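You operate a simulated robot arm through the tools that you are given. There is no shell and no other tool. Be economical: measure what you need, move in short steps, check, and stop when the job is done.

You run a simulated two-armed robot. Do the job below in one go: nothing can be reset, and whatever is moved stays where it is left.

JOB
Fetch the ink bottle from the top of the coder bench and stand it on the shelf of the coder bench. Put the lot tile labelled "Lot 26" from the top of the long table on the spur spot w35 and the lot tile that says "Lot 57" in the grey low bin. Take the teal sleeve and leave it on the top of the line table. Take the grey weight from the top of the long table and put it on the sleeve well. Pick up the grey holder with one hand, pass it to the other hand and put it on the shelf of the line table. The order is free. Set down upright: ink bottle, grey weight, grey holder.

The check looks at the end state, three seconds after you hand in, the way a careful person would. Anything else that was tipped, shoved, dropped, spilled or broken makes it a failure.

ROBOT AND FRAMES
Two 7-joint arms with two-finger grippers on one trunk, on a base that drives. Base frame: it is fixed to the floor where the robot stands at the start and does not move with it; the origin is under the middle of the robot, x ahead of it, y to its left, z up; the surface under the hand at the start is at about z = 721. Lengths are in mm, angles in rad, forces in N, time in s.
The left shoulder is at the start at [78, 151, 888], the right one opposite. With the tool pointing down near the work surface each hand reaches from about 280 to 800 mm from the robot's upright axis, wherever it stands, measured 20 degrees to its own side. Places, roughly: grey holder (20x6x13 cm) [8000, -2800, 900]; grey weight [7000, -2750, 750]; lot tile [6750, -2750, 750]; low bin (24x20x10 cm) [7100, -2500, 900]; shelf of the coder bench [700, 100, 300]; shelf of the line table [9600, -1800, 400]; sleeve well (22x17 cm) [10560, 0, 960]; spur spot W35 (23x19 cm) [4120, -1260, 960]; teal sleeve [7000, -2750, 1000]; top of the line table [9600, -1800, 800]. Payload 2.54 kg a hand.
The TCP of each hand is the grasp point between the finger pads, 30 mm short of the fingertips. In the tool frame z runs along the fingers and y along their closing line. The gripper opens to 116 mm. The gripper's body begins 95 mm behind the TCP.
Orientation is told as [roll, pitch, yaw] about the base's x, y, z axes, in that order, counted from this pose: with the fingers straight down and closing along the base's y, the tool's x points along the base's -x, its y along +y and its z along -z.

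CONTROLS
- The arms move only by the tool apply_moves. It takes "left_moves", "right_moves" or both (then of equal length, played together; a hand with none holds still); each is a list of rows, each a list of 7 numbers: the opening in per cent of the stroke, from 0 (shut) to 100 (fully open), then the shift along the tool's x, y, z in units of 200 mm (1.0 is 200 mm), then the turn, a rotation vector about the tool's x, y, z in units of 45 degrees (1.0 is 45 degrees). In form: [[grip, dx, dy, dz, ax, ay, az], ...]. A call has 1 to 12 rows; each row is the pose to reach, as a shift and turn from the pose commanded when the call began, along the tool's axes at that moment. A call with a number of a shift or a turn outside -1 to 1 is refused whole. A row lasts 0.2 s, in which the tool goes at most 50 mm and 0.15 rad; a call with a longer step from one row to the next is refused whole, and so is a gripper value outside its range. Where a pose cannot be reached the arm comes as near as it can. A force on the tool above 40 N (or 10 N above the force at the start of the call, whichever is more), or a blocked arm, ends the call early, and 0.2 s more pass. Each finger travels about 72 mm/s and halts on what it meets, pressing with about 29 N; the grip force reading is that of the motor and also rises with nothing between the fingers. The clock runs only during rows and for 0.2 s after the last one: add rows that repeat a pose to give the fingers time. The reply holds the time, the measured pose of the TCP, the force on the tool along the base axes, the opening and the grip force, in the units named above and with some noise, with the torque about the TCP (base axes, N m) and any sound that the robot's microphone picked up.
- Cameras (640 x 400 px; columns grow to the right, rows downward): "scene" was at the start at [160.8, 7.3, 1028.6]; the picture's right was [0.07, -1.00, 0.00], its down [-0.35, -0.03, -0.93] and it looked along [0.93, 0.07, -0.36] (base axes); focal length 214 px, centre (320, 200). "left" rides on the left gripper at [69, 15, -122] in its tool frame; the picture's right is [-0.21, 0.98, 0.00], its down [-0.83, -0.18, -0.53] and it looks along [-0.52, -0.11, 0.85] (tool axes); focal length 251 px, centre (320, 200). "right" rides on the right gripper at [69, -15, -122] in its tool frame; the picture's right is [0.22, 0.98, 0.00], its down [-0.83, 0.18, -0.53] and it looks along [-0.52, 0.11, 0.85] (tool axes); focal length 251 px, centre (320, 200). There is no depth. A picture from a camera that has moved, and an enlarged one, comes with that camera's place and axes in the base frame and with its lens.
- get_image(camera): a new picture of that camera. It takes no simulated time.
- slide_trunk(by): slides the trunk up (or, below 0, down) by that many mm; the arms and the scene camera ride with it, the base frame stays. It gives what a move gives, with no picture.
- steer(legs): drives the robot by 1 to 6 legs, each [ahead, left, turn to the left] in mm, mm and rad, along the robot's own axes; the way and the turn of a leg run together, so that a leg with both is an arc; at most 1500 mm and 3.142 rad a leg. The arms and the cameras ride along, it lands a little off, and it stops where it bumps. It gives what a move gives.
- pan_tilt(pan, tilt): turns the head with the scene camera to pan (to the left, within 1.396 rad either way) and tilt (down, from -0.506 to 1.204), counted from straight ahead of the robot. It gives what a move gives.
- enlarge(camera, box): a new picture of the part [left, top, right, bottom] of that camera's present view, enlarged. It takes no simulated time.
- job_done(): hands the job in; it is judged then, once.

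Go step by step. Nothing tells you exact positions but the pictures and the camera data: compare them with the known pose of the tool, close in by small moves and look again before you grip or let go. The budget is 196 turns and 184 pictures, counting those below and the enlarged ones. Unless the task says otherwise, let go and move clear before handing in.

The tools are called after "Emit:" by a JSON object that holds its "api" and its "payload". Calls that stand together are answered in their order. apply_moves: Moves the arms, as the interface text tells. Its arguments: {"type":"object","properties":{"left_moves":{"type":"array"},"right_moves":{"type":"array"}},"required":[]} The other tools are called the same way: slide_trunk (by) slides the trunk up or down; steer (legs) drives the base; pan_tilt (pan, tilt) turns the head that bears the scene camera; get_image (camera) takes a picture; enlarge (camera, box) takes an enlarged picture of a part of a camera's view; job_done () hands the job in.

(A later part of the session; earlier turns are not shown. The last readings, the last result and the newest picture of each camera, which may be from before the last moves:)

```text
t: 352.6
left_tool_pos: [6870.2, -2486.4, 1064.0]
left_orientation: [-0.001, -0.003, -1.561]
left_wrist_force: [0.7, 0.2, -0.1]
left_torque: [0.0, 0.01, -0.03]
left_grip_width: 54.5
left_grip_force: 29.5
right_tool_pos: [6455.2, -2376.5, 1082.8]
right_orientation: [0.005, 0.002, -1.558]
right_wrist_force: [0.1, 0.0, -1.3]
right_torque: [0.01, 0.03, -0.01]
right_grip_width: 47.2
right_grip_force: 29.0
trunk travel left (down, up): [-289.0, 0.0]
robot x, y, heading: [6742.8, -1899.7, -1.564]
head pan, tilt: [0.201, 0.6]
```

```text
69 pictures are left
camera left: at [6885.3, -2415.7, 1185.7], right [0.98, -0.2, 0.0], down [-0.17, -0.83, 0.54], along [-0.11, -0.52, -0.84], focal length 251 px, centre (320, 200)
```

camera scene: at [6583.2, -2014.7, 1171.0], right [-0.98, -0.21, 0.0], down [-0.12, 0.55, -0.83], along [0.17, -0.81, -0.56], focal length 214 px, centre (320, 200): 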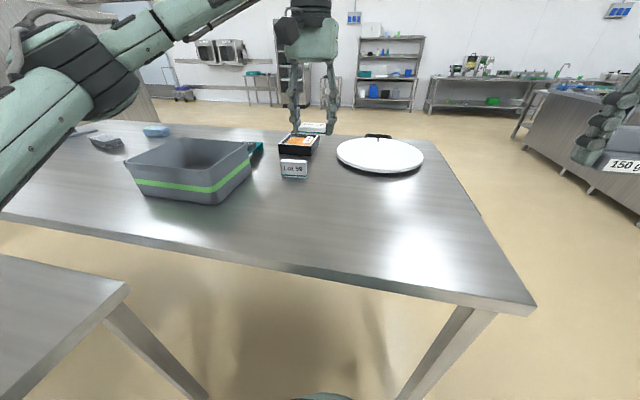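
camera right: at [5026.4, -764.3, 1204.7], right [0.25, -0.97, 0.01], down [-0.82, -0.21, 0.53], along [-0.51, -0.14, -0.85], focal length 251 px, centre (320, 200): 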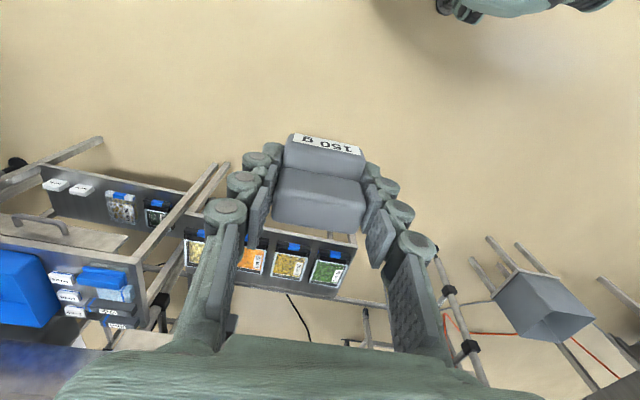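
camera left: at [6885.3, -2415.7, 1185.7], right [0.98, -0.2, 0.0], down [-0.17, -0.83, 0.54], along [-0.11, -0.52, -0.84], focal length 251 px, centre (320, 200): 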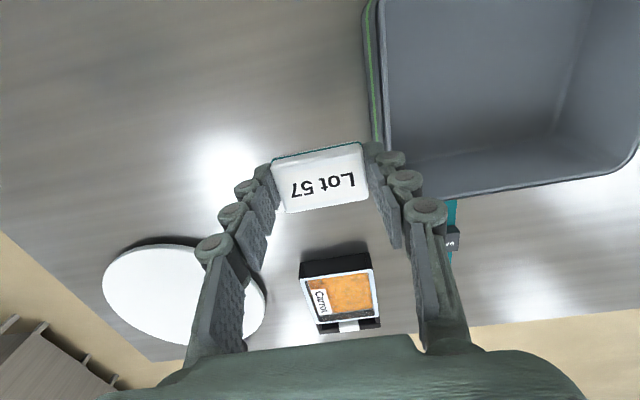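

Emit:
{"api": "apply_moves", "payload": {"left_moves": [[45, 0.02, 0.2, 0, 0, 0, 0], [45, 0.04, 0.4, 0, 0, 0, 0], [45, 0.06, 0.6, 0, 0, 0, 0], [45, 0.08, 0.8, 0, 0, 0, 0], [45, 0.095, 0.905, 0, 0, 0, 0], [45, 0.095, 0.905, 0.1, 0, 0, 0]]}}

Emit:
{"api": "get_image", "payload": {"camera": "left"}}

```text
t: 353.9
left_tool_pos: [7050.2, -2465.8, 1042.5]
left_orientation: [0.0, -0.001, -1.562]
left_wrist_force: [-0.1, -0.4, -0.7]
left_torque: [-0.01, 0.01, -0.01]
left_grip_width: 54.8
left_grip_force: 29.2
right_tool_pos: [6454.7, -2377.3, 1083.1]
right_orientation: [0.006, 0.003, -1.557]
right_wrist_force: [-0.6, 0.1, -1.2]
right_torque: [0.02, -0.02, 0.05]
right_grip_width: 46.9
right_grip_force: 29.1
trunk travel left (down, up): [-289.0, 0.0]
robot x, y, heading: [6743.0, -1897.4, -1.561]
head pan, tilt: [0.201, 0.6]
```

```text
68 pictures are left
camera left: at [7066.6, -2394.9, 1164.9], right [0.98, -0.21, 0.0], down [-0.17, -0.83, 0.54], along [-0.11, -0.52, -0.84], focal length 251 px, centre (320, 200)
```

left: 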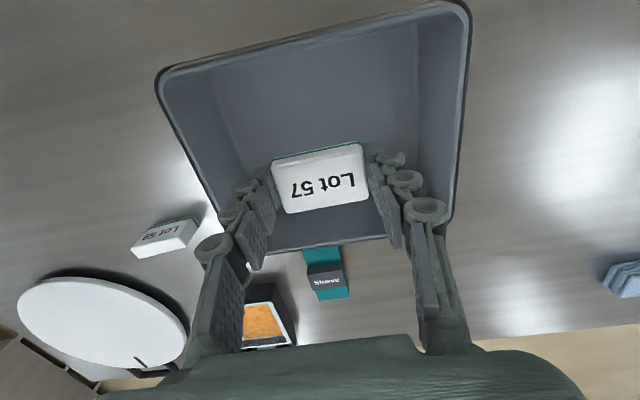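

Emit:
{"api": "apply_moves", "payload": {"left_moves": [[45, -0.08, 0, 0.15, 0, 0, 0], [45, -0.1, 0, 0.35, 0, 0, 0], [45, -0.1, 0, 0.55, 0, 0, 0], [45, -0.1, 0, 0.7, 0, 0, 0]]}}

Emit:
{"api": "get_image", "payload": {"camera": "left"}}

```text
t: 354.9
left_tool_pos: [7050.3, -2485.4, 903.4]
left_orientation: [-0.001, 0.0, -1.562]
left_wrist_force: [0.2, 0.0, -0.1]
left_torque: [-0.05, -0.01, -0.01]
left_grip_width: 54.6
left_grip_force: 29.2
right_tool_pos: [6456.3, -2375.9, 1082.1]
right_orientation: [0.005, 0.001, -1.556]
right_wrist_force: [0.5, -0.2, -1.8]
right_torque: [0.04, 0.0, 0.0]
right_grip_width: 46.8
right_grip_force: 29.3
trunk travel left (down, up): [-289.0, 0.0]
robot x, y, heading: [6744.0, -1901.0, -1.559]
head pan, tilt: [0.201, 0.6]
```

```text
67 pictures are left
camera left: at [7066.1, -2415.1, 1024.8], right [0.98, -0.21, 0.0], down [-0.17, -0.83, 0.54], along [-0.11, -0.52, -0.84], focal length 251 px, centre (320, 200)
```

left: 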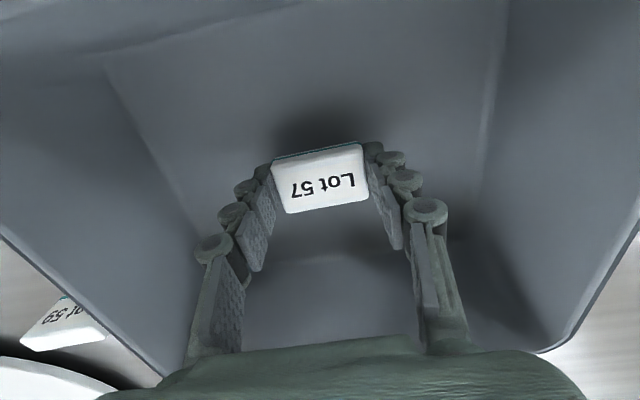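

Emit:
{"api": "apply_moves", "payload": {"left_moves": [[45, 0, 0, 0.03, 0, 0, 0], [45, 0, 0, 0.06, 0, 0, 0], [45, 0, 0, 0.075, 0, 0, 0], [45, 0, 0, 0.09, 0, 0, 0], [45, 0, 0, 0.1, 0, 0, 0]]}}

```text
t: 356.1
left_tool_pos: [7050.7, -2485.0, 884.2]
left_orientation: [-0.001, -0.003, -1.561]
left_wrist_force: [0.1, 0.1, 0.9]
left_torque: [-0.01, -0.01, -0.01]
left_grip_width: 54.7
left_grip_force: 29.0
right_tool_pos: [6454.5, -2377.7, 1082.7]
right_orientation: [0.005, 0.002, -1.556]
right_wrist_force: [0.3, 0.1, -1.4]
right_torque: [0.0, 0.03, 0.01]
right_grip_width: 47.3
right_grip_force: 29.0
trunk travel left (down, up): [-289.0, 0.0]
robot x, y, heading: [6744.1, -1901.2, -1.567]
head pan, tilt: [0.201, 0.6]
```

It is at the bin floor. I release and rise.

Emit:
{"api": "apply_moves", "payload": {"left_moves": [[45, 0, 0, 0.008, 0, 0, 0], [60, 0, 0, 0.008, 0, 0, 0], [72, 0, 0, 0.008, 0, 0, 0], [72, 0, 0, -0.2, 0, 0, 0], [72, 0, 0, -0.4, 0, 0, 0], [72, 0, 0, -0.6, 0, 0, 0], [72, 0, 0, -0.8, 0, 0, 0], [72, 0, 0, -1.0, 0, 0, 0], [72, 0.2, -0.1, -1.0, 0, 0, 0], [72, 0.3, -0.3, -1.0, 0, 0, 0]]}}

Emit:
{"api": "get_image", "payload": {"camera": "left"}}

```text
t: 358.4
left_tool_pos: [6989.6, -2425.4, 1083.4]
left_orientation: [0.001, -0.001, -1.561]
left_wrist_force: [-0.7, -1.0, -0.6]
left_torque: [0.03, -0.06, 0.02]
left_grip_width: 83.6
left_grip_force: 0.0
right_tool_pos: [6453.8, -2376.3, 1081.7]
right_orientation: [0.009, 0.003, -1.558]
right_wrist_force: [0.0, -0.3, -1.8]
right_torque: [0.02, -0.03, -0.02]
right_grip_width: 47.2
right_grip_force: 28.7
trunk travel left (down, up): [-289.0, 0.0]
robot x, y, heading: [6747.0, -1900.7, -1.562]
head pan, tilt: [0.201, 0.6]
```

```text
66 pictures are left
camera left: at [7004.1, -2354.8, 1205.5], right [0.98, -0.2, 0.0], down [-0.17, -0.83, 0.54], along [-0.11, -0.52, -0.84], focal length 251 px, centre (320, 200)
```

left: 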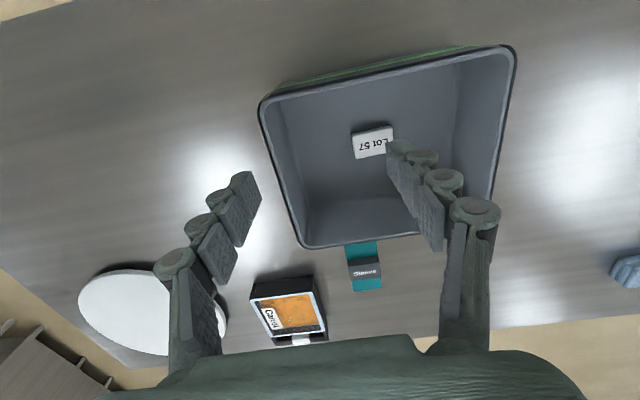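

Lot 57 is in the bin. Now I drive around the west end to the south side for the sleeve.

Emit:
{"api": "steer", "payload": {"legs": [[-300, 0, 0], [0, -1000, 0], [1400, 0, 0], [900, 0, 0], [0, 1480, 0], [0, 0, 3.14]]}}

Emit:
{"api": "pan_tilt", "payload": {"pan": 0, "tilt": 0.6}}

Emit:
{"api": "steer", "payload": {"legs": [[490, 0, 0]]}}

Emit:
{"api": "get_image", "payload": {"camera": "left"}}

Emit:
{"api": "get_image", "payload": {"camera": "scene"}}

```text
t: 402.3
left_tool_pos: [6940.9, -3368.3, 1083.7]
left_orientation: [-0.003, -0.001, 1.556]
left_wrist_force: [0.1, 0.6, 0.6]
left_torque: [0.02, 0.03, 0.04]
left_grip_width: 83.3
left_grip_force: 0.1
right_tool_pos: [7474.1, -3428.9, 1083.1]
right_orientation: [0.005, 0.002, 1.562]
right_wrist_force: [0.0, 0.7, -1.4]
right_torque: [0.03, 0.03, -0.01]
right_grip_width: 46.9
right_grip_force: 28.7
trunk travel left (down, up): [-289.0, 0.0]
robot x, y, heading: [7172.2, -3902.0, 1.559]
head pan, tilt: [0.201, 0.6]
```

```text
t: 403.0
left_tool_pos: [6940.3, -3368.7, 1081.8]
left_orientation: [0.001, -0.003, 1.557]
left_wrist_force: [-0.9, -0.9, 0.4]
left_torque: [0.02, 0.0, 0.0]
left_grip_width: 83.7
left_grip_force: 0.0
right_tool_pos: [7473.9, -3429.7, 1083.2]
right_orientation: [0.006, 0.002, 1.562]
right_wrist_force: [0.5, 0.1, -1.9]
right_torque: [-0.01, 0.01, 0.0]
right_grip_width: 46.9
right_grip_force: 29.0
trunk travel left (down, up): [-289.0, 0.0]
robot x, y, heading: [7175.6, -3901.3, 1.561]
head pan, tilt: [0.0, 0.6]
```

```text
t: 405.9
left_tool_pos: [6949.5, -2879.6, 1083.7]
left_orientation: [-0.002, -0.003, 1.556]
left_wrist_force: [0.3, 0.6, 0.6]
left_torque: [-0.01, 0.01, 0.02]
left_grip_width: 83.3
left_grip_force: 0.0
right_tool_pos: [7483.3, -2942.3, 1082.7]
right_orientation: [0.007, 0.002, 1.558]
right_wrist_force: [0.3, -0.2, -1.6]
right_torque: [-0.02, 0.04, 0.01]
right_grip_width: 47.3
right_grip_force: 29.0
trunk travel left (down, up): [-289.0, 0.0]
robot x, y, heading: [7179.7, -3416.4, 1.555]
head pan, tilt: [0.0, 0.6]
```

```text
65 pictures are left
camera left: at [6934.0, -2947.8, 1205.0], right [-0.97, 0.23, 0.0], down [0.19, 0.82, 0.54], along [0.12, 0.52, -0.84], focal length 251 px, centre (320, 200)
```

left: 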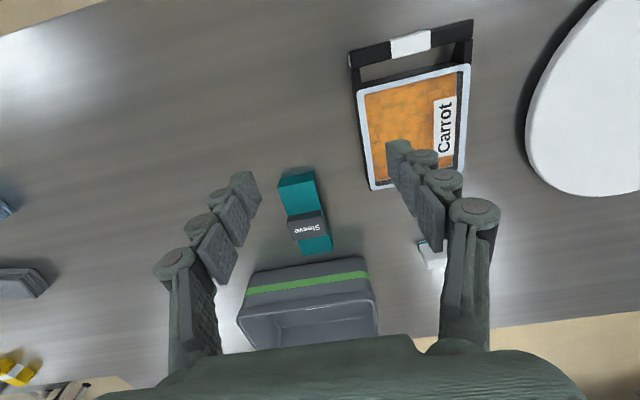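

```text
64 pictures are left
camera scene: at [7184.0, -3255.7, 1170.9], right [1.0, -0.02, 0.0], down [-0.01, -0.57, -0.82], along [0.01, 0.82, -0.57], focal length 214 px, centre (320, 200)
```

scene: 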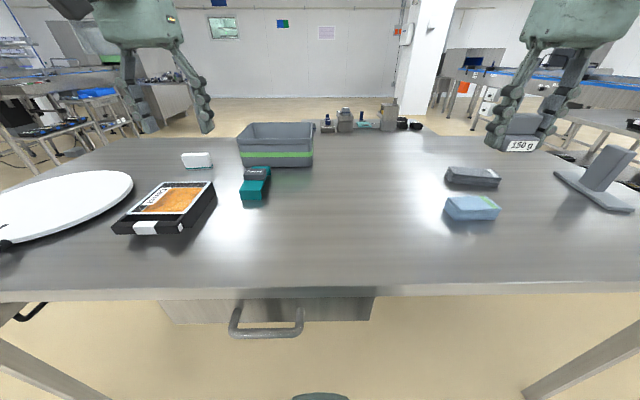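

Emit:
{"api": "enlarge", "payload": {"camera": "left", "box": [240, 150, 370, 270]}}

Emit:
{"api": "enlarge", "payload": {"camera": "scene", "box": [210, 140, 310, 210]}}

```text
3.33 times, centred on (305, 210) of left
camera zoom: at [6934.0, -2947.8, 1205.0], right [-0.97, 0.23, 0.0], down [0.19, 0.82, 0.54], along [0.12, 0.52, -0.84], focal length 838 px, centre (370, 167)
```

zoom: 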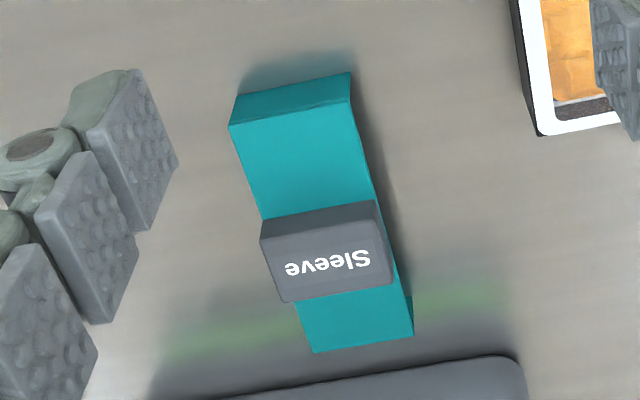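

```text
5.71 times, centred on (260, 175) of scene
camera zoom: at [7184.0, -3255.7, 1170.9], right [1.0, -0.02, 0.0], down [-0.01, -0.57, -0.82], along [0.01, 0.82, -0.57], focal length 1226 px, centre (663, 343)
```

zoom: 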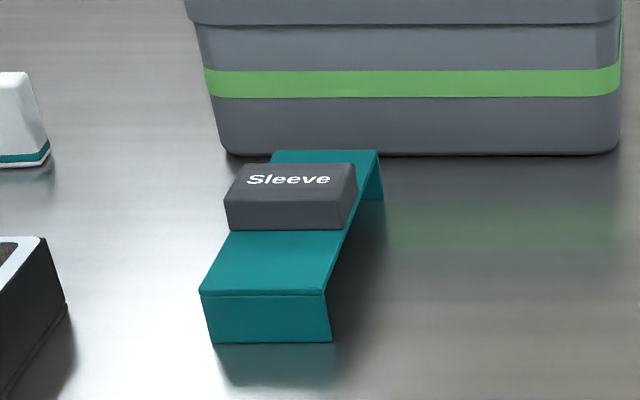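

The sleeve is a teal bridge with a grey "Sleeve" block handle at about [7008, -2711], turned ~0.1 rad. I move the left hand over it.

Emit:
{"api": "steer", "payload": {"legs": [[25, 0, 0.016]]}}

Emit:
{"api": "apply_moves", "payload": {"left_moves": [[72, -0.144, -0.059, 0.1, 0, 0, -0.025], [72, -0.288, -0.118, 0.2, 0, 0, -0.05], [72, -0.432, -0.177, 0.3, 0, 0, -0.075], [72, -0.576, -0.236, 0.4, 0, 0, -0.1], [72, -0.68, -0.295, 0.5, 0, 0, -0.11], [72, -0.68, -0.295, 0.6, 0, 0, -0.11]]}}

Emit:
{"api": "get_image", "payload": {"camera": "left"}}

```text
t: 406.7
left_tool_pos: [6939.8, -2858.7, 1083.3]
left_orientation: [-0.003, -0.003, 1.571]
left_wrist_force: [-0.3, 0.0, -0.6]
left_torque: [-0.06, 0.01, 0.0]
left_grip_width: 83.6
left_grip_force: 0.1
right_tool_pos: [7474.9, -2911.4, 1082.1]
right_orientation: [0.006, 0.0, 1.575]
right_wrist_force: [0.1, -0.2, -0.7]
right_torque: [-0.02, 0.02, 0.0]
right_grip_width: 47.1
right_grip_force: 28.8
trunk travel left (down, up): [-289.0, 0.0]
robot x, y, heading: [7183.5, -3389.6, 1.57]
head pan, tilt: [0.0, 0.6]
```

```text
t: 408.1
left_tool_pos: [7001.1, -2723.5, 962.6]
left_orientation: [-0.003, 0.0, 1.656]
left_wrist_force: [-0.6, -0.5, -0.6]
left_torque: [0.0, -0.02, 0.0]
left_grip_width: 83.5
left_grip_force: 0.0
right_tool_pos: [7475.0, -2913.3, 1082.2]
right_orientation: [0.003, 0.002, 1.578]
right_wrist_force: [-0.3, -0.3, -0.7]
right_torque: [0.01, -0.01, -0.01]
right_grip_width: 47.1
right_grip_force: 29.2
trunk travel left (down, up): [-289.0, 0.0]
robot x, y, heading: [7181.1, -3387.7, 1.572]
head pan, tilt: [0.0, 0.6]
```

```text
61 pictures are left
camera left: at [6992.3, -2792.9, 1085.1], right [-0.99, 0.13, 0.0], down [0.11, 0.84, 0.54], along [0.07, 0.53, -0.84], focal length 251 px, centre (320, 200)
```

left: 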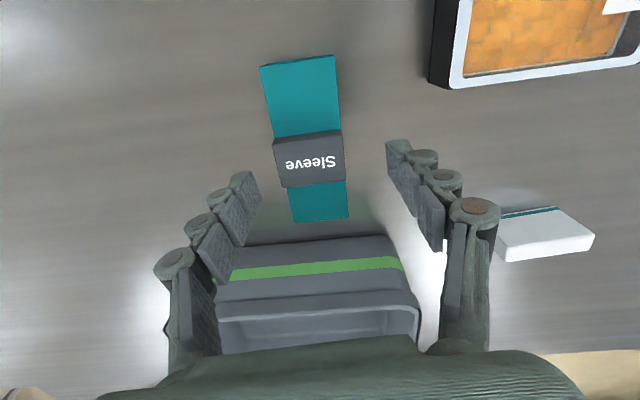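

Emit:
{"api": "apply_moves", "payload": {"left_moves": [[72, -0.063, -0.05, 0.2, 0, 0, 0], [72, -0.063, -0.05, 0.41, 0, 0, 0]]}}

Emit:
{"api": "get_image", "payload": {"camera": "left"}}

```text
t: 408.7
left_tool_pos: [7009.7, -2710.0, 880.6]
left_orientation: [-0.001, -0.001, 1.657]
left_wrist_force: [0.0, -0.4, 1.2]
left_torque: [0.01, 0.01, 0.0]
left_grip_width: 83.4
left_grip_force: 0.0
right_tool_pos: [7474.5, -2913.5, 1083.0]
right_orientation: [0.005, 0.002, 1.578]
right_wrist_force: [-0.8, -1.2, -1.3]
right_torque: [-0.02, -0.03, 0.04]
right_grip_width: 47.3
right_grip_force: 28.8
trunk travel left (down, up): [-289.0, 0.0]
robot x, y, heading: [7180.3, -3386.7, 1.568]
head pan, tilt: [0.0, 0.6]
```

```text
60 pictures are left
camera left: at [7001.0, -2779.7, 1002.5], right [-0.99, 0.13, 0.0], down [0.11, 0.84, 0.54], along [0.07, 0.53, -0.84], focal length 251 px, centre (320, 200)
```

left: 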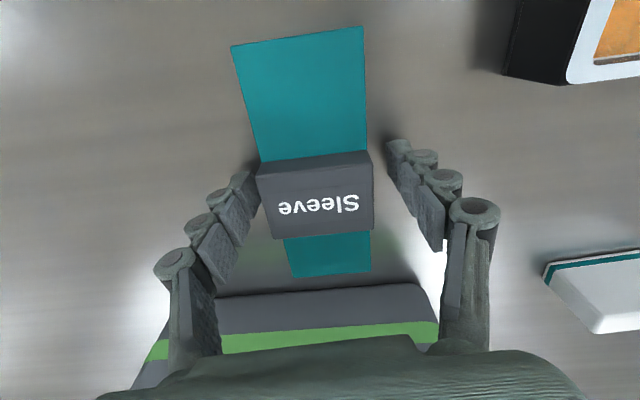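

Emit:
{"api": "apply_moves", "payload": {"left_moves": [[50, 0, 0, 0, 0, 0, 0], [35, 0, 0, 0, 0, 0, 0], [35, 0, 0, 0, 0, 0, 0], [35, 0, 0, -0.02, 0, 0, 0], [35, 0, 0, -0.2, 0, 0, 0], [35, 0, 0, -0.4, 0, 0, 0], [35, 0, 0, -0.6, 0, 0, 0], [35, 0, 0, -0.8, 0, 0, 0], [35, 0, 0, -1.0, 0, 0, 0]]}}

Emit:
{"api": "get_image", "payload": {"camera": "left"}}

Emit:
{"api": "get_image", "payload": {"camera": "scene"}}

```text
t: 410.7
left_tool_pos: [7010.1, -2710.1, 1083.2]
left_orientation: [-0.001, -0.001, 1.657]
left_wrist_force: [-0.1, -0.4, -0.7]
left_torque: [0.01, -0.02, 0.0]
left_grip_width: 54.3
left_grip_force: 29.8
right_tool_pos: [7476.8, -2913.2, 1082.4]
right_orientation: [0.004, 0.0, 1.573]
right_wrist_force: [0.3, -0.2, -1.6]
right_torque: [0.01, 0.0, -0.02]
right_grip_width: 47.3
right_grip_force: 29.1
trunk travel left (down, up): [-289.0, 0.0]
robot x, y, heading: [7182.0, -3386.1, 1.568]
head pan, tilt: [0.0, 0.6]
```

```text
59 pictures are left
camera left: at [7001.0, -2780.3, 1204.9], right [-0.99, 0.13, 0.0], down [0.11, 0.84, 0.54], along [0.07, 0.53, -0.84], focal length 251 px, centre (320, 200)
```

left: 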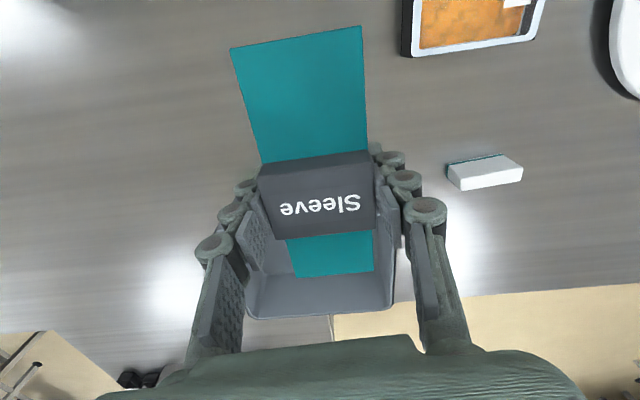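

```text
58 pictures are left
camera scene: at [7182.2, -3232.1, 1171.0], right [1.0, 0.0, 0.0], down [0.0, -0.56, -0.83], along [0.0, 0.83, -0.56], focal length 214 px, centre (320, 200)
```

scene: 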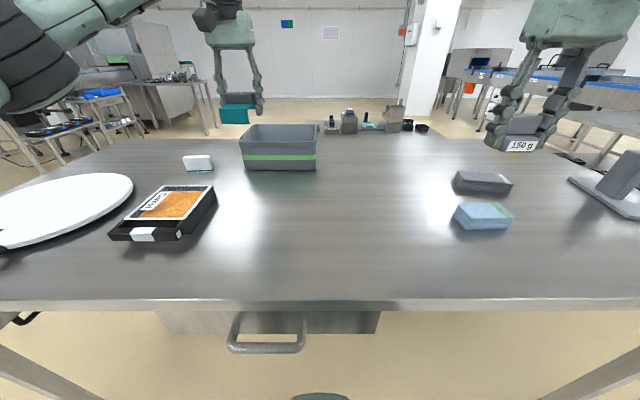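

Sleeve and its block came up together. I pull the arm in, back off and drive east to see the line table.

Emit:
{"api": "apply_moves", "payload": {"left_moves": [[35, 0.2, 0, 0, 0, 0, 0], [35, 0.4, 0, 0, 0, 0, 0], [35, 0.6, 0, 0, 0, 0, 0], [35, 0.8, 0, 0, 0, 0, 0]]}}

Emit:
{"api": "steer", "payload": {"legs": [[-430, 0, 0], [0, -1500, 0]]}}

Emit:
{"api": "pan_tilt", "payload": {"pan": -0.3, "tilt": 0.3}}

Emit:
{"api": "get_image", "payload": {"camera": "scene"}}

```text
t: 411.7
left_tool_pos: [7022.4, -2869.0, 1081.9]
left_orientation: [-0.002, 0.0, 1.657]
left_wrist_force: [-0.7, -0.3, -0.4]
left_torque: [0.04, 0.04, -0.01]
left_grip_width: 54.2
left_grip_force: 28.5
right_tool_pos: [7475.4, -2913.3, 1082.3]
right_orientation: [0.005, 0.001, 1.577]
right_wrist_force: [0.1, -0.7, -1.2]
right_torque: [-0.01, 0.03, 0.0]
right_grip_width: 47.1
right_grip_force: 29.5
trunk travel left (down, up): [-289.0, 0.0]
robot x, y, heading: [7184.4, -3392.1, 1.567]
head pan, tilt: [0.0, 0.6]
```

```text
t: 428.5
left_tool_pos: [8518.5, -3295.5, 1081.1]
left_orientation: [-0.001, -0.004, 1.667]
left_wrist_force: [-0.5, 0.3, -0.8]
left_torque: [-0.04, -0.03, 0.03]
left_grip_width: 53.2
left_grip_force: 28.9
right_tool_pos: [8970.6, -3334.6, 1082.6]
right_orientation: [0.006, 0.002, 1.585]
right_wrist_force: [0.4, 0.1, -1.9]
right_torque: [-0.01, 0.0, 0.0]
right_grip_width: 47.1
right_grip_force: 29.2
trunk travel left (down, up): [-289.0, 0.0]
robot x, y, heading: [8682.1, -3812.1, 1.577]
head pan, tilt: [0.0, 0.6]
```

```text
t: 429.3
left_tool_pos: [8519.3, -3295.9, 1081.5]
left_orientation: [-0.002, -0.001, 1.667]
left_wrist_force: [-0.1, 0.2, -1.5]
left_torque: [0.0, 0.02, -0.01]
left_grip_width: 53.2
left_grip_force: 29.0
right_tool_pos: [8972.2, -3334.6, 1082.5]
right_orientation: [0.006, 0.001, 1.585]
right_wrist_force: [-0.6, -0.2, -1.6]
right_torque: [0.02, -0.01, 0.0]
right_grip_width: 47.2
right_grip_force: 29.1
trunk travel left (down, up): [-289.0, 0.0]
robot x, y, heading: [8682.1, -3811.1, 1.579]
head pan, tilt: [-0.3, 0.3]
```

```text
57 pictures are left
camera scene: at [8709.2, -3654.6, 1198.4], right [0.96, -0.29, 0.0], down [-0.09, -0.28, -0.95], along [0.27, 0.92, -0.3], focal length 214 px, centre (320, 200)
```

scene: 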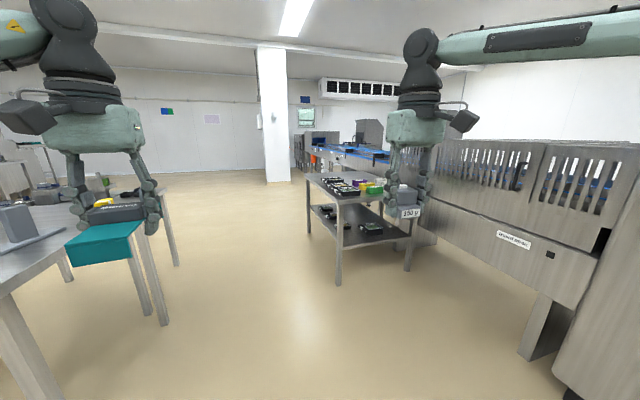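

The line table spans x≈9260–9960, y≈-2260…-1310, top z≈720, shelf z≈400. I go to its west side and face it.

Emit:
{"api": "steer", "payload": {"legs": [[0, -50, 0], [1400, 0, 0], [450, 0, 0], [0, 0, -1.579]]}}

Emit:
{"api": "pan_tilt", "payload": {"pan": 0, "tilt": 0.6}}

Emit:
{"api": "get_image", "payload": {"camera": "scene"}}

```text
t: 443.3
left_tool_pos: [9227.6, -1797.9, 1080.8]
left_orientation: [-0.003, -0.001, 0.101]
left_wrist_force: [-0.5, 0.3, -0.5]
left_torque: [0.03, 0.0, 0.04]
left_grip_width: 53.0
left_grip_force: 29.1
right_tool_pos: [9192.3, -2251.6, 1083.4]
right_orientation: [0.005, 0.002, 0.02]
right_wrist_force: [0.1, 0.0, -0.4]
right_torque: [0.03, 0.05, -0.03]
right_grip_width: 47.2
right_grip_force: 29.4
trunk travel left (down, up): [-289.0, 0.0]
robot x, y, heading: [8711.1, -1968.8, 0.014]
head pan, tilt: [-0.3, 0.3]
```

```text
t: 444.1
left_tool_pos: [9227.0, -1798.7, 1080.1]
left_orientation: [-0.002, -0.001, 0.102]
left_wrist_force: [-0.4, 0.2, -0.8]
left_torque: [0.02, -0.01, 0.04]
left_grip_width: 53.0
left_grip_force: 28.4
right_tool_pos: [9191.7, -2252.3, 1082.3]
right_orientation: [0.004, 0.003, 0.019]
right_wrist_force: [1.0, 0.6, -1.6]
right_torque: [-0.04, 0.01, -0.03]
right_grip_width: 47.2
right_grip_force: 29.5
trunk travel left (down, up): [-289.0, 0.0]
robot x, y, heading: [8711.8, -1961.9, 0.01]
head pan, tilt: [0.0, 0.6]
```

```text
56 pictures are left
camera scene: at [8868.3, -1962.6, 1171.0], right [0.01, -1.0, 0.0], down [-0.56, -0.01, -0.83], along [0.83, 0.01, -0.56], focal length 214 px, centre (320, 200)
```

scene: 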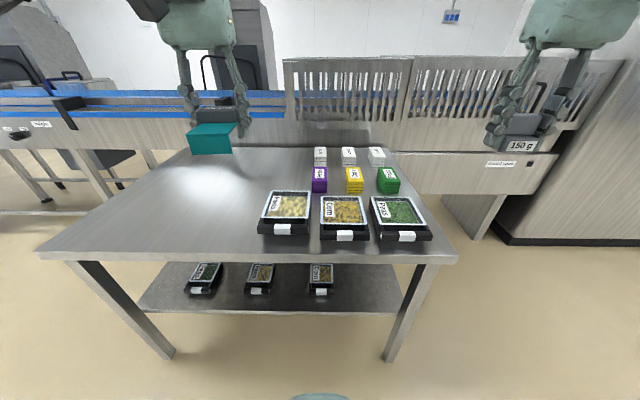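

The left half of the table top is free; I'll set the sleeve near [9400, -1650]. I drive closer, lower the trunk, and lower the left hand.

Emit:
{"api": "steer", "payload": {"legs": [[120, 170, -0.01]]}}

Emit:
{"api": "slide_trunk", "payload": {"by": -150}}

Emit:
{"api": "apply_moves", "payload": {"left_moves": [[35, -0.15, 0, 0.1, 0, 0, 0], [35, -0.3, 0, 0.25, 0, 0, 0], [35, -0.3, 0, 0.45, 0, 0, 0]]}}

Emit:
{"api": "get_image", "payload": {"camera": "left"}}

Emit:
{"api": "get_image", "payload": {"camera": "scene"}}

```text
t: 446.4
left_tool_pos: [9348.3, -1632.7, 1080.8]
left_orientation: [-0.001, -0.002, 0.09]
left_wrist_force: [0.4, 0.5, -0.4]
left_torque: [0.0, -0.01, 0.05]
left_grip_width: 53.0
left_grip_force: 28.5
right_tool_pos: [9306.9, -2085.2, 1081.8]
right_orientation: [0.005, 0.001, 0.008]
right_wrist_force: [0.2, -1.3, -2.0]
right_torque: [0.0, 0.04, -0.02]
right_grip_width: 47.1
right_grip_force: 29.5
trunk travel left (down, up): [-289.0, 0.0]
robot x, y, heading: [8828.1, -1798.9, 0.006]
head pan, tilt: [0.0, 0.6]
```

```text
t: 448.1
left_tool_pos: [9346.2, -1632.3, 931.7]
left_orientation: [0.0, -0.002, 0.089]
left_wrist_force: [0.3, 0.2, -1.3]
left_torque: [-0.06, 0.01, -0.01]
left_grip_width: 53.0
left_grip_force: 28.7
right_tool_pos: [9306.1, -2085.6, 931.4]
right_orientation: [0.005, 0.002, 0.008]
right_wrist_force: [0.1, -0.1, -0.1]
right_torque: [0.01, 0.01, -0.04]
right_grip_width: 47.1
right_grip_force: 28.9
trunk travel left (down, up): [-139.0, 150.0]
robot x, y, heading: [8831.1, -1799.7, 0.005]
head pan, tilt: [0.0, 0.6]
```

```text
t: 448.9
left_tool_pos: [9408.9, -1627.9, 841.7]
left_orientation: [-0.001, -0.001, 0.09]
left_wrist_force: [-0.5, 0.2, 0.0]
left_torque: [0.03, 0.0, 0.05]
left_grip_width: 53.0
left_grip_force: 29.0
right_tool_pos: [9306.2, -2084.7, 932.2]
right_orientation: [0.004, 0.003, 0.008]
right_wrist_force: [0.4, -0.2, -1.2]
right_torque: [0.0, -0.05, 0.01]
right_grip_width: 47.2
right_grip_force: 28.8
trunk travel left (down, up): [-139.0, 150.0]
robot x, y, heading: [8832.1, -1794.7, 0.005]
head pan, tilt: [0.0, 0.6]
```

```text
55 pictures are left
camera left: at [9337.9, -1617.9, 962.3], right [0.13, 0.99, 0.0], down [0.84, -0.11, 0.54], along [0.53, -0.07, -0.84], focal length 251 px, centre (320, 200)
```

left: 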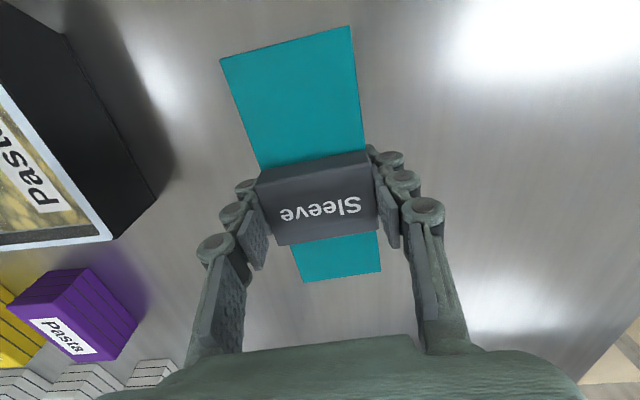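

```text
54 pictures are left
camera scene: at [8986.5, -1793.0, 1021.0], right [0.0, -1.0, 0.0], down [-0.57, 0.0, -0.82], along [0.82, 0.0, -0.57], focal length 214 px, centre (320, 200)
```

scene: 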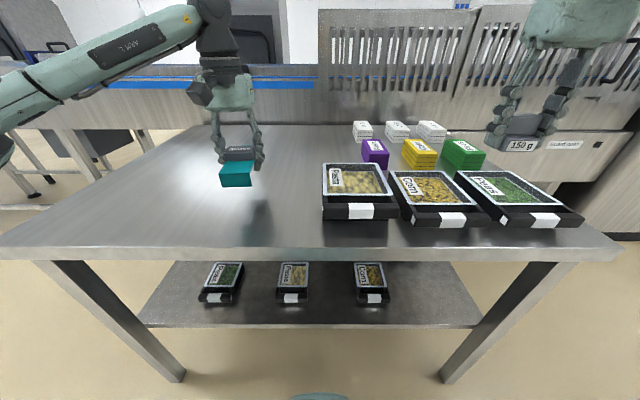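

Emit:
{"api": "apply_moves", "payload": {"left_moves": [[35, 0, 0, 0.1, 0, 0, 0], [35, 0, 0, 0.2, 0, 0, 0], [35, 0, 0, 0.22, 0, 0, 0], [35, 0, 0, 0.24, 0, 0, 0], [35, 0, 0, 0.26, 0, 0, 0], [35, 0, 0, 0.28, 0, 0, 0]]}}

Emit:
{"api": "enlarge", "payload": {"camera": "scene", "box": [170, 120, 300, 220]}}

```text
t: 450.3
left_tool_pos: [9407.7, -1627.9, 785.6]
left_orientation: [-0.003, -0.003, 0.09]
left_wrist_force: [1.1, 0.9, -1.1]
left_torque: [-0.02, 0.0, 0.01]
left_grip_width: 52.9
left_grip_force: 29.4
right_tool_pos: [9305.9, -2085.6, 933.0]
right_orientation: [0.006, 0.002, 0.01]
right_wrist_force: [-0.2, -0.3, -1.8]
right_torque: [0.01, 0.01, 0.03]
right_grip_width: 47.1
right_grip_force: 29.1
trunk travel left (down, up): [-139.0, 150.0]
robot x, y, heading: [8827.6, -1791.4, 0.005]
head pan, tilt: [0.0, 0.6]
```

```text
4.00 times, centred on (235, 170) of scene
camera zoom: at [8986.4, -1793.0, 1021.0], right [0.0, -1.0, 0.0], down [-0.57, 0.0, -0.82], along [0.82, 0.0, -0.57], focal length 858 px, centre (660, 320)
```

zoom: 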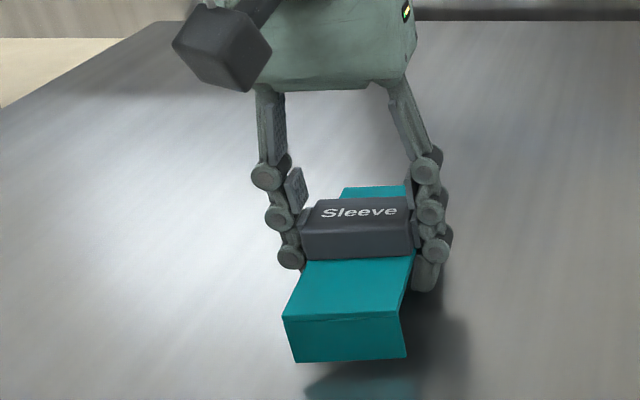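

Still a little above; I continue down in small steps.

Emit:
{"api": "apply_moves", "payload": {"left_moves": [[35, 0, 0, 0.02, 0, 0, 0], [35, 0, 0, 0.04, 0, 0, 0], [35, 0, 0, 0.055, 0, 0, 0], [35, 0, 0, 0.07, 0, 0, 0], [35, 0, 0, 0.085, 0, 0, 0], [35, 0, 0, 0.1, 0, 0, 0]]}}

```text
t: 451.4
left_tool_pos: [9408.2, -1627.7, 777.7]
left_orientation: [-0.008, -0.015, 0.092]
left_wrist_force: [-0.9, 1.2, 16.4]
left_torque: [0.34, 0.94, 0.04]
left_grip_width: 53.0
left_grip_force: 29.1
right_tool_pos: [9305.4, -2085.1, 933.5]
right_orientation: [0.005, 0.001, 0.009]
right_wrist_force: [0.2, 0.1, -1.7]
right_torque: [0.03, 0.0, -0.03]
right_grip_width: 47.1
right_grip_force: 28.8
trunk travel left (down, up): [-139.0, 150.0]
robot x, y, heading: [8829.1, -1793.7, 0.007]
head pan, tilt: [0.0, 0.6]
stopped in row 5 (left hand): the force on the tool passed its limit at 43 N (the readings are from after the stop); the commanded pose is now the measured one
```

Contact. I release and rise.

Emit:
{"api": "apply_moves", "payload": {"left_moves": [[35, 0, 0, -0.01, 0, 0, 0], [50, 0, 0, -0.01, 0, 0, 0], [72, 0, 0, -0.01, 0, 0, 0], [72, 0, 0, -0.01, 0, 0, 0], [72, 0, 0, -0.2, 0, 0, 0], [72, 0, 0, -0.4, 0, 0, 0], [72, 0, 0, -0.6, 0, 0, 0], [72, 0, 0, -0.8, 0, 0, 0], [72, 0.2, 0, -0.9, 0, 0, 0]]}}

Emit:
{"api": "get_image", "payload": {"camera": "scene"}}

Emit:
{"api": "get_image", "payload": {"camera": "right"}}

```text
t: 453.4
left_tool_pos: [9368.2, -1630.1, 955.8]
left_orientation: [-0.005, -0.013, 0.091]
left_wrist_force: [-0.4, 0.3, 0.3]
left_torque: [-0.05, -0.02, 0.0]
left_grip_width: 83.7
left_grip_force: 0.1
right_tool_pos: [9306.5, -2084.9, 933.4]
right_orientation: [0.006, 0.0, 0.008]
right_wrist_force: [-0.2, 0.1, -1.5]
right_torque: [0.03, 0.02, 0.0]
right_grip_width: 47.0
right_grip_force: 28.9
trunk travel left (down, up): [-139.0, 150.0]
robot x, y, heading: [8827.3, -1795.5, 0.004]
head pan, tilt: [0.0, 0.6]
```

```text
52 pictures are left
camera scene: at [8986.1, -1793.0, 1021.0], right [0.0, -1.0, 0.0], down [-0.56, 0.0, -0.83], along [0.83, 0.0, -0.56], focal length 214 px, centre (320, 200)
```

scene: 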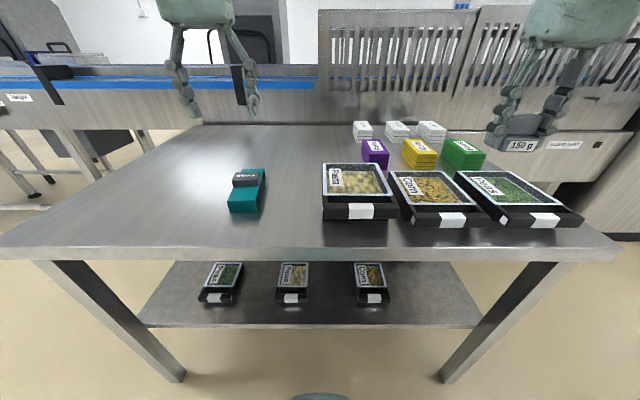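

```text
51 pictures are left
camera right: at [9236.8, -2100.6, 1054.9], right [-0.22, 0.97, 0.01], down [0.82, 0.19, 0.53], along [0.52, 0.12, -0.85], focal length 251 px, centre (320, 200)
```

right: 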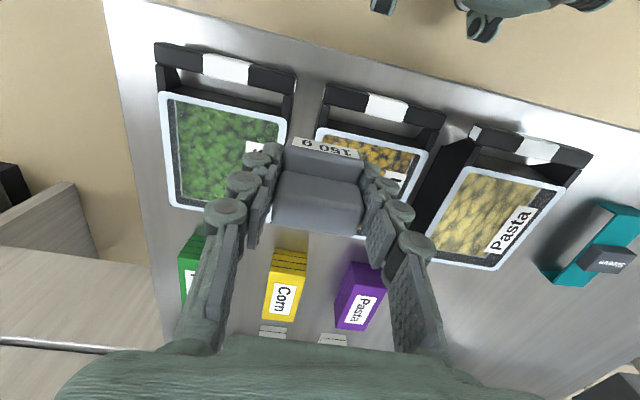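

The sleeve stands on the line table top. Next the weight: I raise the trunk, back off and drive north to view the sleeve well.

Emit:
{"api": "slide_trunk", "payload": {"by": 150}}

Emit:
{"api": "steer", "payload": {"legs": [[-300, 0, 0], [0, 1400, 0], [0, 350, 0]]}}

Emit:
{"api": "pan_tilt", "payload": {"pan": 0, "tilt": 0.25}}

Emit:
{"api": "get_image", "payload": {"camera": "scene"}}

```text
t: 455.2
left_tool_pos: [9367.9, -1629.8, 1104.6]
left_orientation: [-0.005, -0.011, 0.089]
left_wrist_force: [-0.2, -0.5, -0.1]
left_torque: [0.04, 0.03, -0.01]
left_grip_width: 83.3
left_grip_force: 0.0
right_tool_pos: [9306.3, -2085.3, 1082.2]
right_orientation: [0.004, 0.002, 0.01]
right_wrist_force: [0.7, 0.1, -1.1]
right_torque: [0.01, -0.01, 0.01]
right_grip_width: 47.2
right_grip_force: 29.2
trunk travel left (down, up): [-289.0, 0.0]
robot x, y, heading: [8830.9, -1793.1, -0.003]
head pan, tilt: [0.0, 0.6]
```

```text
t: 474.0
left_tool_pos: [9059.7, 118.4, 1104.8]
left_orientation: [-0.006, -0.013, 0.094]
left_wrist_force: [0.0, -0.5, 0.2]
left_torque: [0.0, 0.03, 0.01]
left_grip_width: 83.6
left_grip_force: 0.1
right_tool_pos: [8999.0, -336.9, 1082.4]
right_orientation: [0.006, 0.002, 0.011]
right_wrist_force: [0.2, -0.1, -1.4]
right_torque: [0.0, -0.02, 0.0]
right_grip_width: 47.1
right_grip_force: 28.9
trunk travel left (down, up): [-289.0, 0.0]
robot x, y, heading: [8526.5, -47.2, 0.003]
head pan, tilt: [0.0, 0.6]
```

```text
t: 474.8
left_tool_pos: [9060.1, 118.7, 1103.8]
left_orientation: [-0.005, -0.012, 0.095]
left_wrist_force: [-0.3, 0.4, 0.2]
left_torque: [-0.06, -0.01, 0.0]
left_grip_width: 83.5
left_grip_force: 0.0
right_tool_pos: [8997.2, -337.4, 1082.7]
right_orientation: [0.004, 0.001, 0.012]
right_wrist_force: [-0.1, -0.3, -1.8]
right_torque: [0.0, 0.01, 0.03]
right_grip_width: 46.9
right_grip_force: 28.7
trunk travel left (down, up): [-289.0, 0.0]
robot x, y, heading: [8520.1, -45.8, 0.008]
head pan, tilt: [0.0, 0.25]
```

```text
50 pictures are left
camera scene: at [8682.9, -45.3, 1203.1], right [0.01, -1.0, 0.0], down [-0.25, 0.0, -0.97], along [0.97, 0.01, -0.25], focal length 214 px, centre (320, 200)
```

scene: 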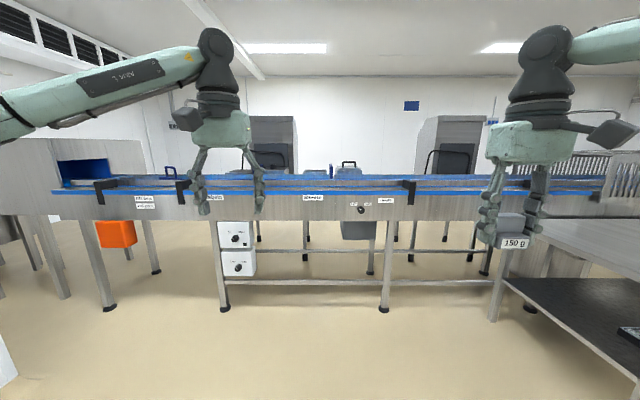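

Emit:
{"api": "enlarge", "payload": {"camera": "scene", "box": [120, 140, 420, 230]}}

Emit:
{"api": "enlarge", "payload": {"camera": "scene", "box": [290, 155, 420, 220]}}

```text
2.13 times, centred on (270, 185) of scene
camera zoom: at [8682.9, -45.3, 1203.1], right [0.01, -1.0, 0.0], down [-0.25, 0.0, -0.97], along [0.97, 0.01, -0.25], focal length 458 px, centre (427, 232)
```

zoom: 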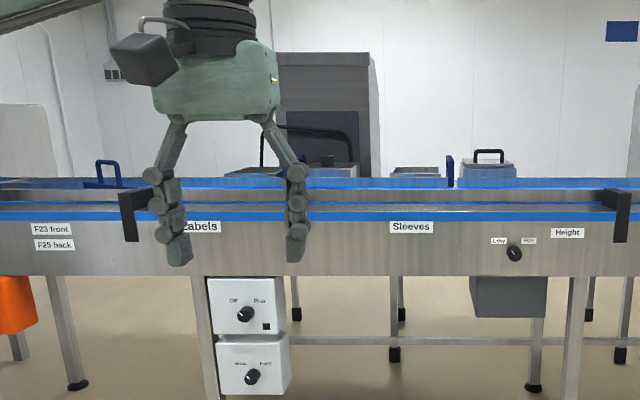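

```text
4.92 times, centred on (355, 188) of scene
camera zoom: at [8682.9, -45.3, 1203.1], right [0.01, -1.0, 0.0], down [-0.25, 0.0, -0.97], along [0.97, 0.01, -0.25], focal length 1056 px, centre (148, 262)
```

zoom: 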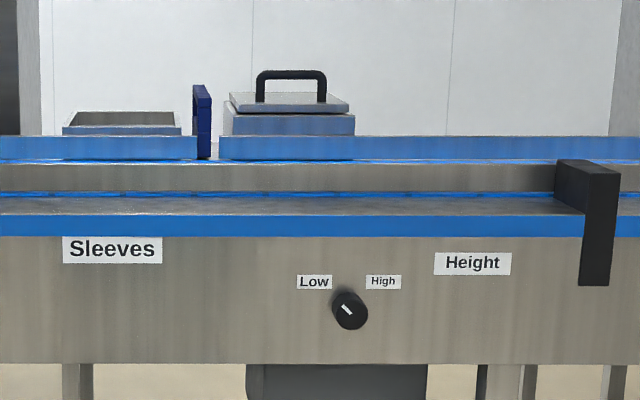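

The well is on the far side of the conveyor (x≈10560), out of reach from here, so I go around the south end of the machines to its east side.

Emit:
{"api": "steer", "payload": {"legs": [[90, 0, -0.008], [0, -1400, 0], [0, -1400, 0], [0, -1400, 0], [0, -1450, 0]]}}

Emit:
{"api": "pan_tilt", "payload": {"pan": 0.3, "tilt": 0.2}}

Emit:
{"api": "get_image", "payload": {"camera": "scene"}}

```text
t: 529.2
left_tool_pos: [9288.9, -5499.4, 1104.9]
left_orientation: [-0.006, -0.011, 0.132]
left_wrist_force: [-0.2, -0.2, -0.1]
left_torque: [0.0, -0.03, 0.01]
left_grip_width: 83.7
left_grip_force: 0.1
right_tool_pos: [9245.4, -5958.4, 1082.7]
right_orientation: [0.007, 0.003, 0.05]
right_wrist_force: [0.6, -0.1, -1.5]
right_torque: [0.02, 0.02, 0.0]
right_grip_width: 46.9
right_grip_force: 28.5
trunk travel left (down, up): [-289.0, 0.0]
robot x, y, heading: [8758.7, -5683.5, 0.047]
head pan, tilt: [0.0, 0.25]
```

```text
t: 530.0
left_tool_pos: [9288.5, -5500.5, 1105.8]
left_orientation: [-0.005, -0.01, 0.133]
left_wrist_force: [-0.3, -0.7, -0.1]
left_torque: [0.0, 0.0, -0.02]
left_grip_width: 83.2
left_grip_force: 0.0
right_tool_pos: [9244.6, -5957.9, 1083.2]
right_orientation: [0.005, 0.001, 0.051]
right_wrist_force: [0.0, -0.5, -1.9]
right_torque: [-0.01, -0.02, 0.01]
right_grip_width: 47.0
right_grip_force: 28.8
trunk travel left (down, up): [-289.0, 0.0]
robot x, y, heading: [8754.8, -5685.6, 0.048]
head pan, tilt: [0.3, 0.201]
```

```text
47 pictures are left
camera scene: at [8913.3, -5651.9, 1207.7], right [0.34, -0.94, 0.0], down [-0.19, -0.07, -0.98], along [0.92, 0.33, -0.2], focal length 214 px, centre (320, 200)
```

scene: 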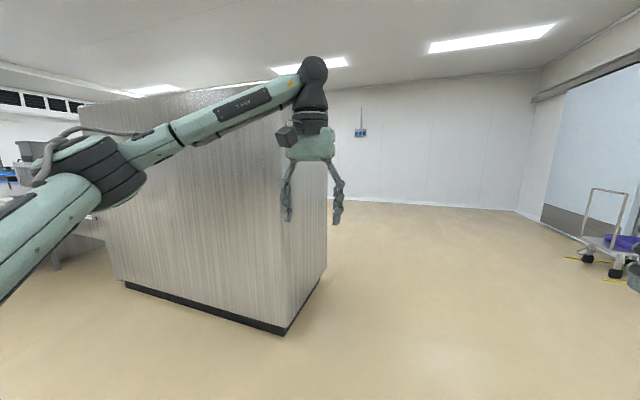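

Open floor beyond the cabinet. I drive past it and look north.

Emit:
{"api": "steer", "payload": {"legs": [[0, 0, -0.048], [1500, 0, 0], [1450, 0, 0]]}}

Emit:
{"api": "pan_tilt", "payload": {"pan": 1.3, "tilt": 0.2}}

Emit:
{"api": "get_image", "payload": {"camera": "scene"}}

```text
t: 544.7
left_tool_pos: [12259.4, -5545.6, 1105.8]
left_orientation: [-0.006, -0.01, 0.075]
left_wrist_force: [0.1, 0.7, -0.1]
left_torque: [-0.01, -0.02, -0.01]
left_grip_width: 83.5
left_grip_force: 0.1
right_tool_pos: [12191.3, -6000.7, 1082.7]
right_orientation: [0.006, 0.001, -0.007]
right_wrist_force: [0.8, 0.6, -0.9]
right_torque: [0.02, 0.03, 0.06]
right_grip_width: 46.9
right_grip_force: 28.9
trunk travel left (down, up): [-289.0, 0.0]
robot x, y, heading: [11715.9, -5701.9, -0.011]
head pan, tilt: [0.3, 0.201]
```

```text
t: 546.0
left_tool_pos: [12261.2, -5544.4, 1105.1]
left_orientation: [-0.006, -0.011, 0.074]
left_wrist_force: [0.4, -0.3, 0.7]
left_torque: [-0.05, 0.01, 0.01]
left_grip_width: 83.6
left_grip_force: 0.1
right_tool_pos: [12192.4, -6000.9, 1082.4]
right_orientation: [0.005, 0.003, -0.006]
right_wrist_force: [-0.2, 0.0, -1.7]
right_torque: [-0.02, 0.04, -0.01]
right_grip_width: 47.2
right_grip_force: 29.2
trunk travel left (down, up): [-289.0, 0.0]
robot x, y, heading: [11721.7, -5703.7, -0.017]
head pan, tilt: [1.3, 0.201]
```

```text
46 pictures are left
camera scene: at [11814.0, -5612.5, 1207.7], right [0.96, -0.28, 0.0], down [-0.06, -0.19, -0.98], along [0.27, 0.94, -0.2], focal length 214 px, centre (320, 200)
```

scene: 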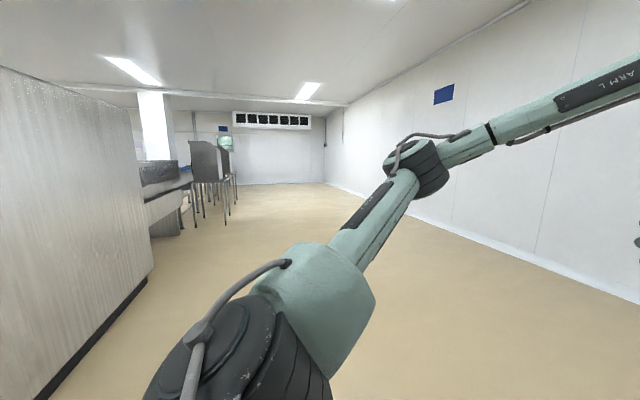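

The east side is free. I drive up to y≈-215 and turn to face the conveyor.

Emit:
{"api": "steer", "payload": {"legs": [[300, 0, 0.015], [0, 1400, 0], [0, 1400, 0], [0, 1400, 0], [0, 1290, 0], [0, 0, 3.14]]}}

Emit:
{"api": "pan_tilt", "payload": {"pan": 0, "tilt": 0.3}}

Emit:
{"api": "get_image", "payload": {"camera": "scene"}}

```text
t: 607.6
left_tool_pos: [11481.0, -314.4, 1106.2]
left_orientation: [-0.005, -0.012, -3.115]
left_wrist_force: [-0.3, -0.1, 0.3]
left_torque: [0.01, 0.01, 0.04]
left_grip_width: 83.3
left_grip_force: 0.1
right_tool_pos: [11571.8, 135.4, 1082.5]
right_orientation: [0.004, 0.001, 3.085]
right_wrist_force: [0.0, -0.1, -1.4]
right_torque: [-0.03, -0.02, -0.03]
right_grip_width: 47.2
right_grip_force: 29.0
trunk travel left (down, up): [-289.0, 0.0]
robot x, y, heading: [12030.8, -185.2, 3.08]
head pan, tilt: [1.3, 0.201]
```

```text
t: 609.1
left_tool_pos: [11481.0, -314.8, 1105.0]
left_orientation: [-0.007, -0.013, -3.117]
left_wrist_force: [0.4, 1.3, -0.3]
left_torque: [-0.03, 0.0, 0.0]
left_grip_width: 83.8
left_grip_force: 0.0
right_tool_pos: [11571.5, 136.3, 1082.1]
right_orientation: [0.004, 0.001, 3.085]
right_wrist_force: [-0.1, 0.7, -1.4]
right_torque: [-0.04, -0.01, 0.03]
right_grip_width: 46.9
right_grip_force: 28.3
trunk travel left (down, up): [-289.0, 0.0]
robot x, y, heading: [12031.2, -185.5, 3.077]
head pan, tilt: [0.0, 0.3]
```

```text
45 pictures are left
camera scene: at [11866.8, -175.9, 1198.5], right [0.06, 1.0, 0.0], down [0.3, -0.02, -0.96], along [-0.95, 0.06, -0.3], focal length 214 px, centre (320, 200)
```

scene: 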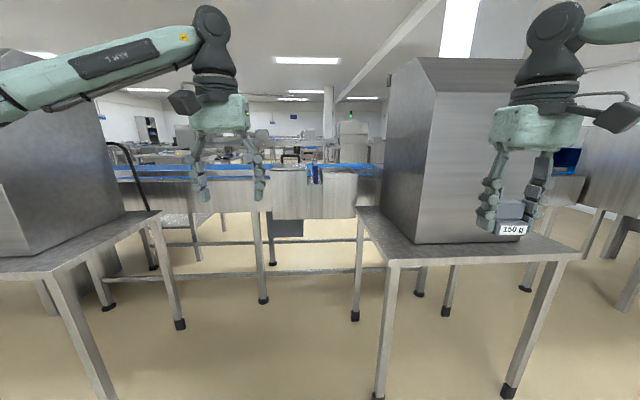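

Emit:
{"api": "enlarge", "payload": {"camera": "scene", "box": [260, 140, 400, 240]}}

Emit:
{"api": "steer", "payload": {"legs": [[0, 0, 0.062], [520, 130, 0]]}}

Emit:
{"api": "pan_tilt", "payload": {"pan": -0.25, "tilt": 0.45}}

Emit:
{"api": "get_image", "payload": {"camera": "scene"}}

```text
4.00 times, centred on (330, 190) of scene
camera zoom: at [11866.8, -175.9, 1198.5], right [0.06, 1.0, 0.0], down [0.3, -0.02, -0.96], along [-0.95, 0.06, -0.3], focal length 858 px, centre (280, 240)
```

zoom: 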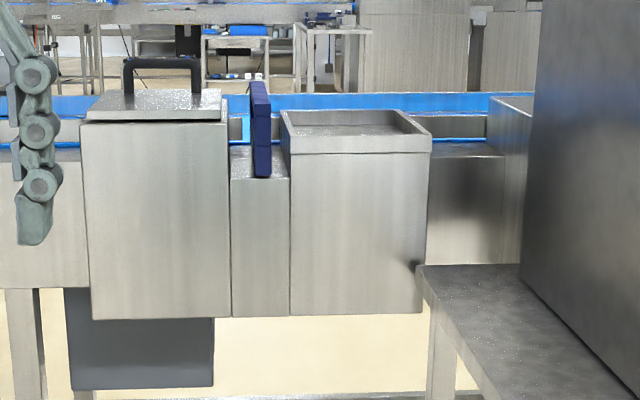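

```text
t: 612.6
left_tool_pos: [10968.0, -477.3, 1104.1]
left_orientation: [-0.005, -0.012, -3.053]
left_wrist_force: [-0.7, -0.3, 0.5]
left_torque: [0.01, -0.01, 0.0]
left_grip_width: 83.7
left_grip_force: 0.1
right_tool_pos: [11031.6, -22.4, 1083.1]
right_orientation: [0.005, 0.002, -3.135]
right_wrist_force: [-0.6, 0.1, -1.7]
right_torque: [0.02, -0.01, 0.02]
right_grip_width: 47.1
right_grip_force: 29.1
trunk travel left (down, up): [-289.0, 0.0]
robot x, y, heading: [11506.2, -316.0, 3.143]
head pan, tilt: [0.0, 0.3]
```

```text
t: 613.4
left_tool_pos: [10968.0, -478.6, 1104.4]
left_orientation: [-0.005, -0.013, -3.055]
left_wrist_force: [-0.6, -0.5, 0.1]
left_torque: [0.0, -0.01, 0.01]
left_grip_width: 83.5
left_grip_force: 0.1
right_tool_pos: [11031.5, -21.7, 1083.2]
right_orientation: [0.005, 0.001, -3.136]
right_wrist_force: [0.7, 0.0, -2.4]
right_torque: [0.0, -0.04, 0.02]
right_grip_width: 47.0
right_grip_force: 29.1
trunk travel left (down, up): [-289.0, 0.0]
robot x, y, heading: [11506.6, -315.9, 3.14]
head pan, tilt: [-0.25, 0.45]
```

```text
43 pictures are left
camera scene: at [11349.9, -293.1, 1184.6], right [0.25, 0.97, 0.0], down [0.42, -0.11, -0.9], along [-0.87, 0.22, -0.43], focal length 214 px, centre (320, 200)
```

scene: 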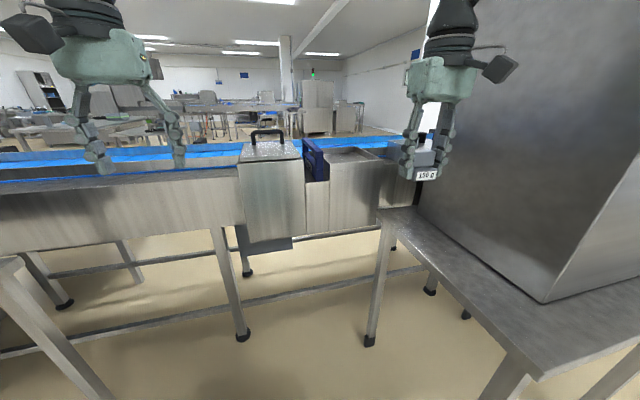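

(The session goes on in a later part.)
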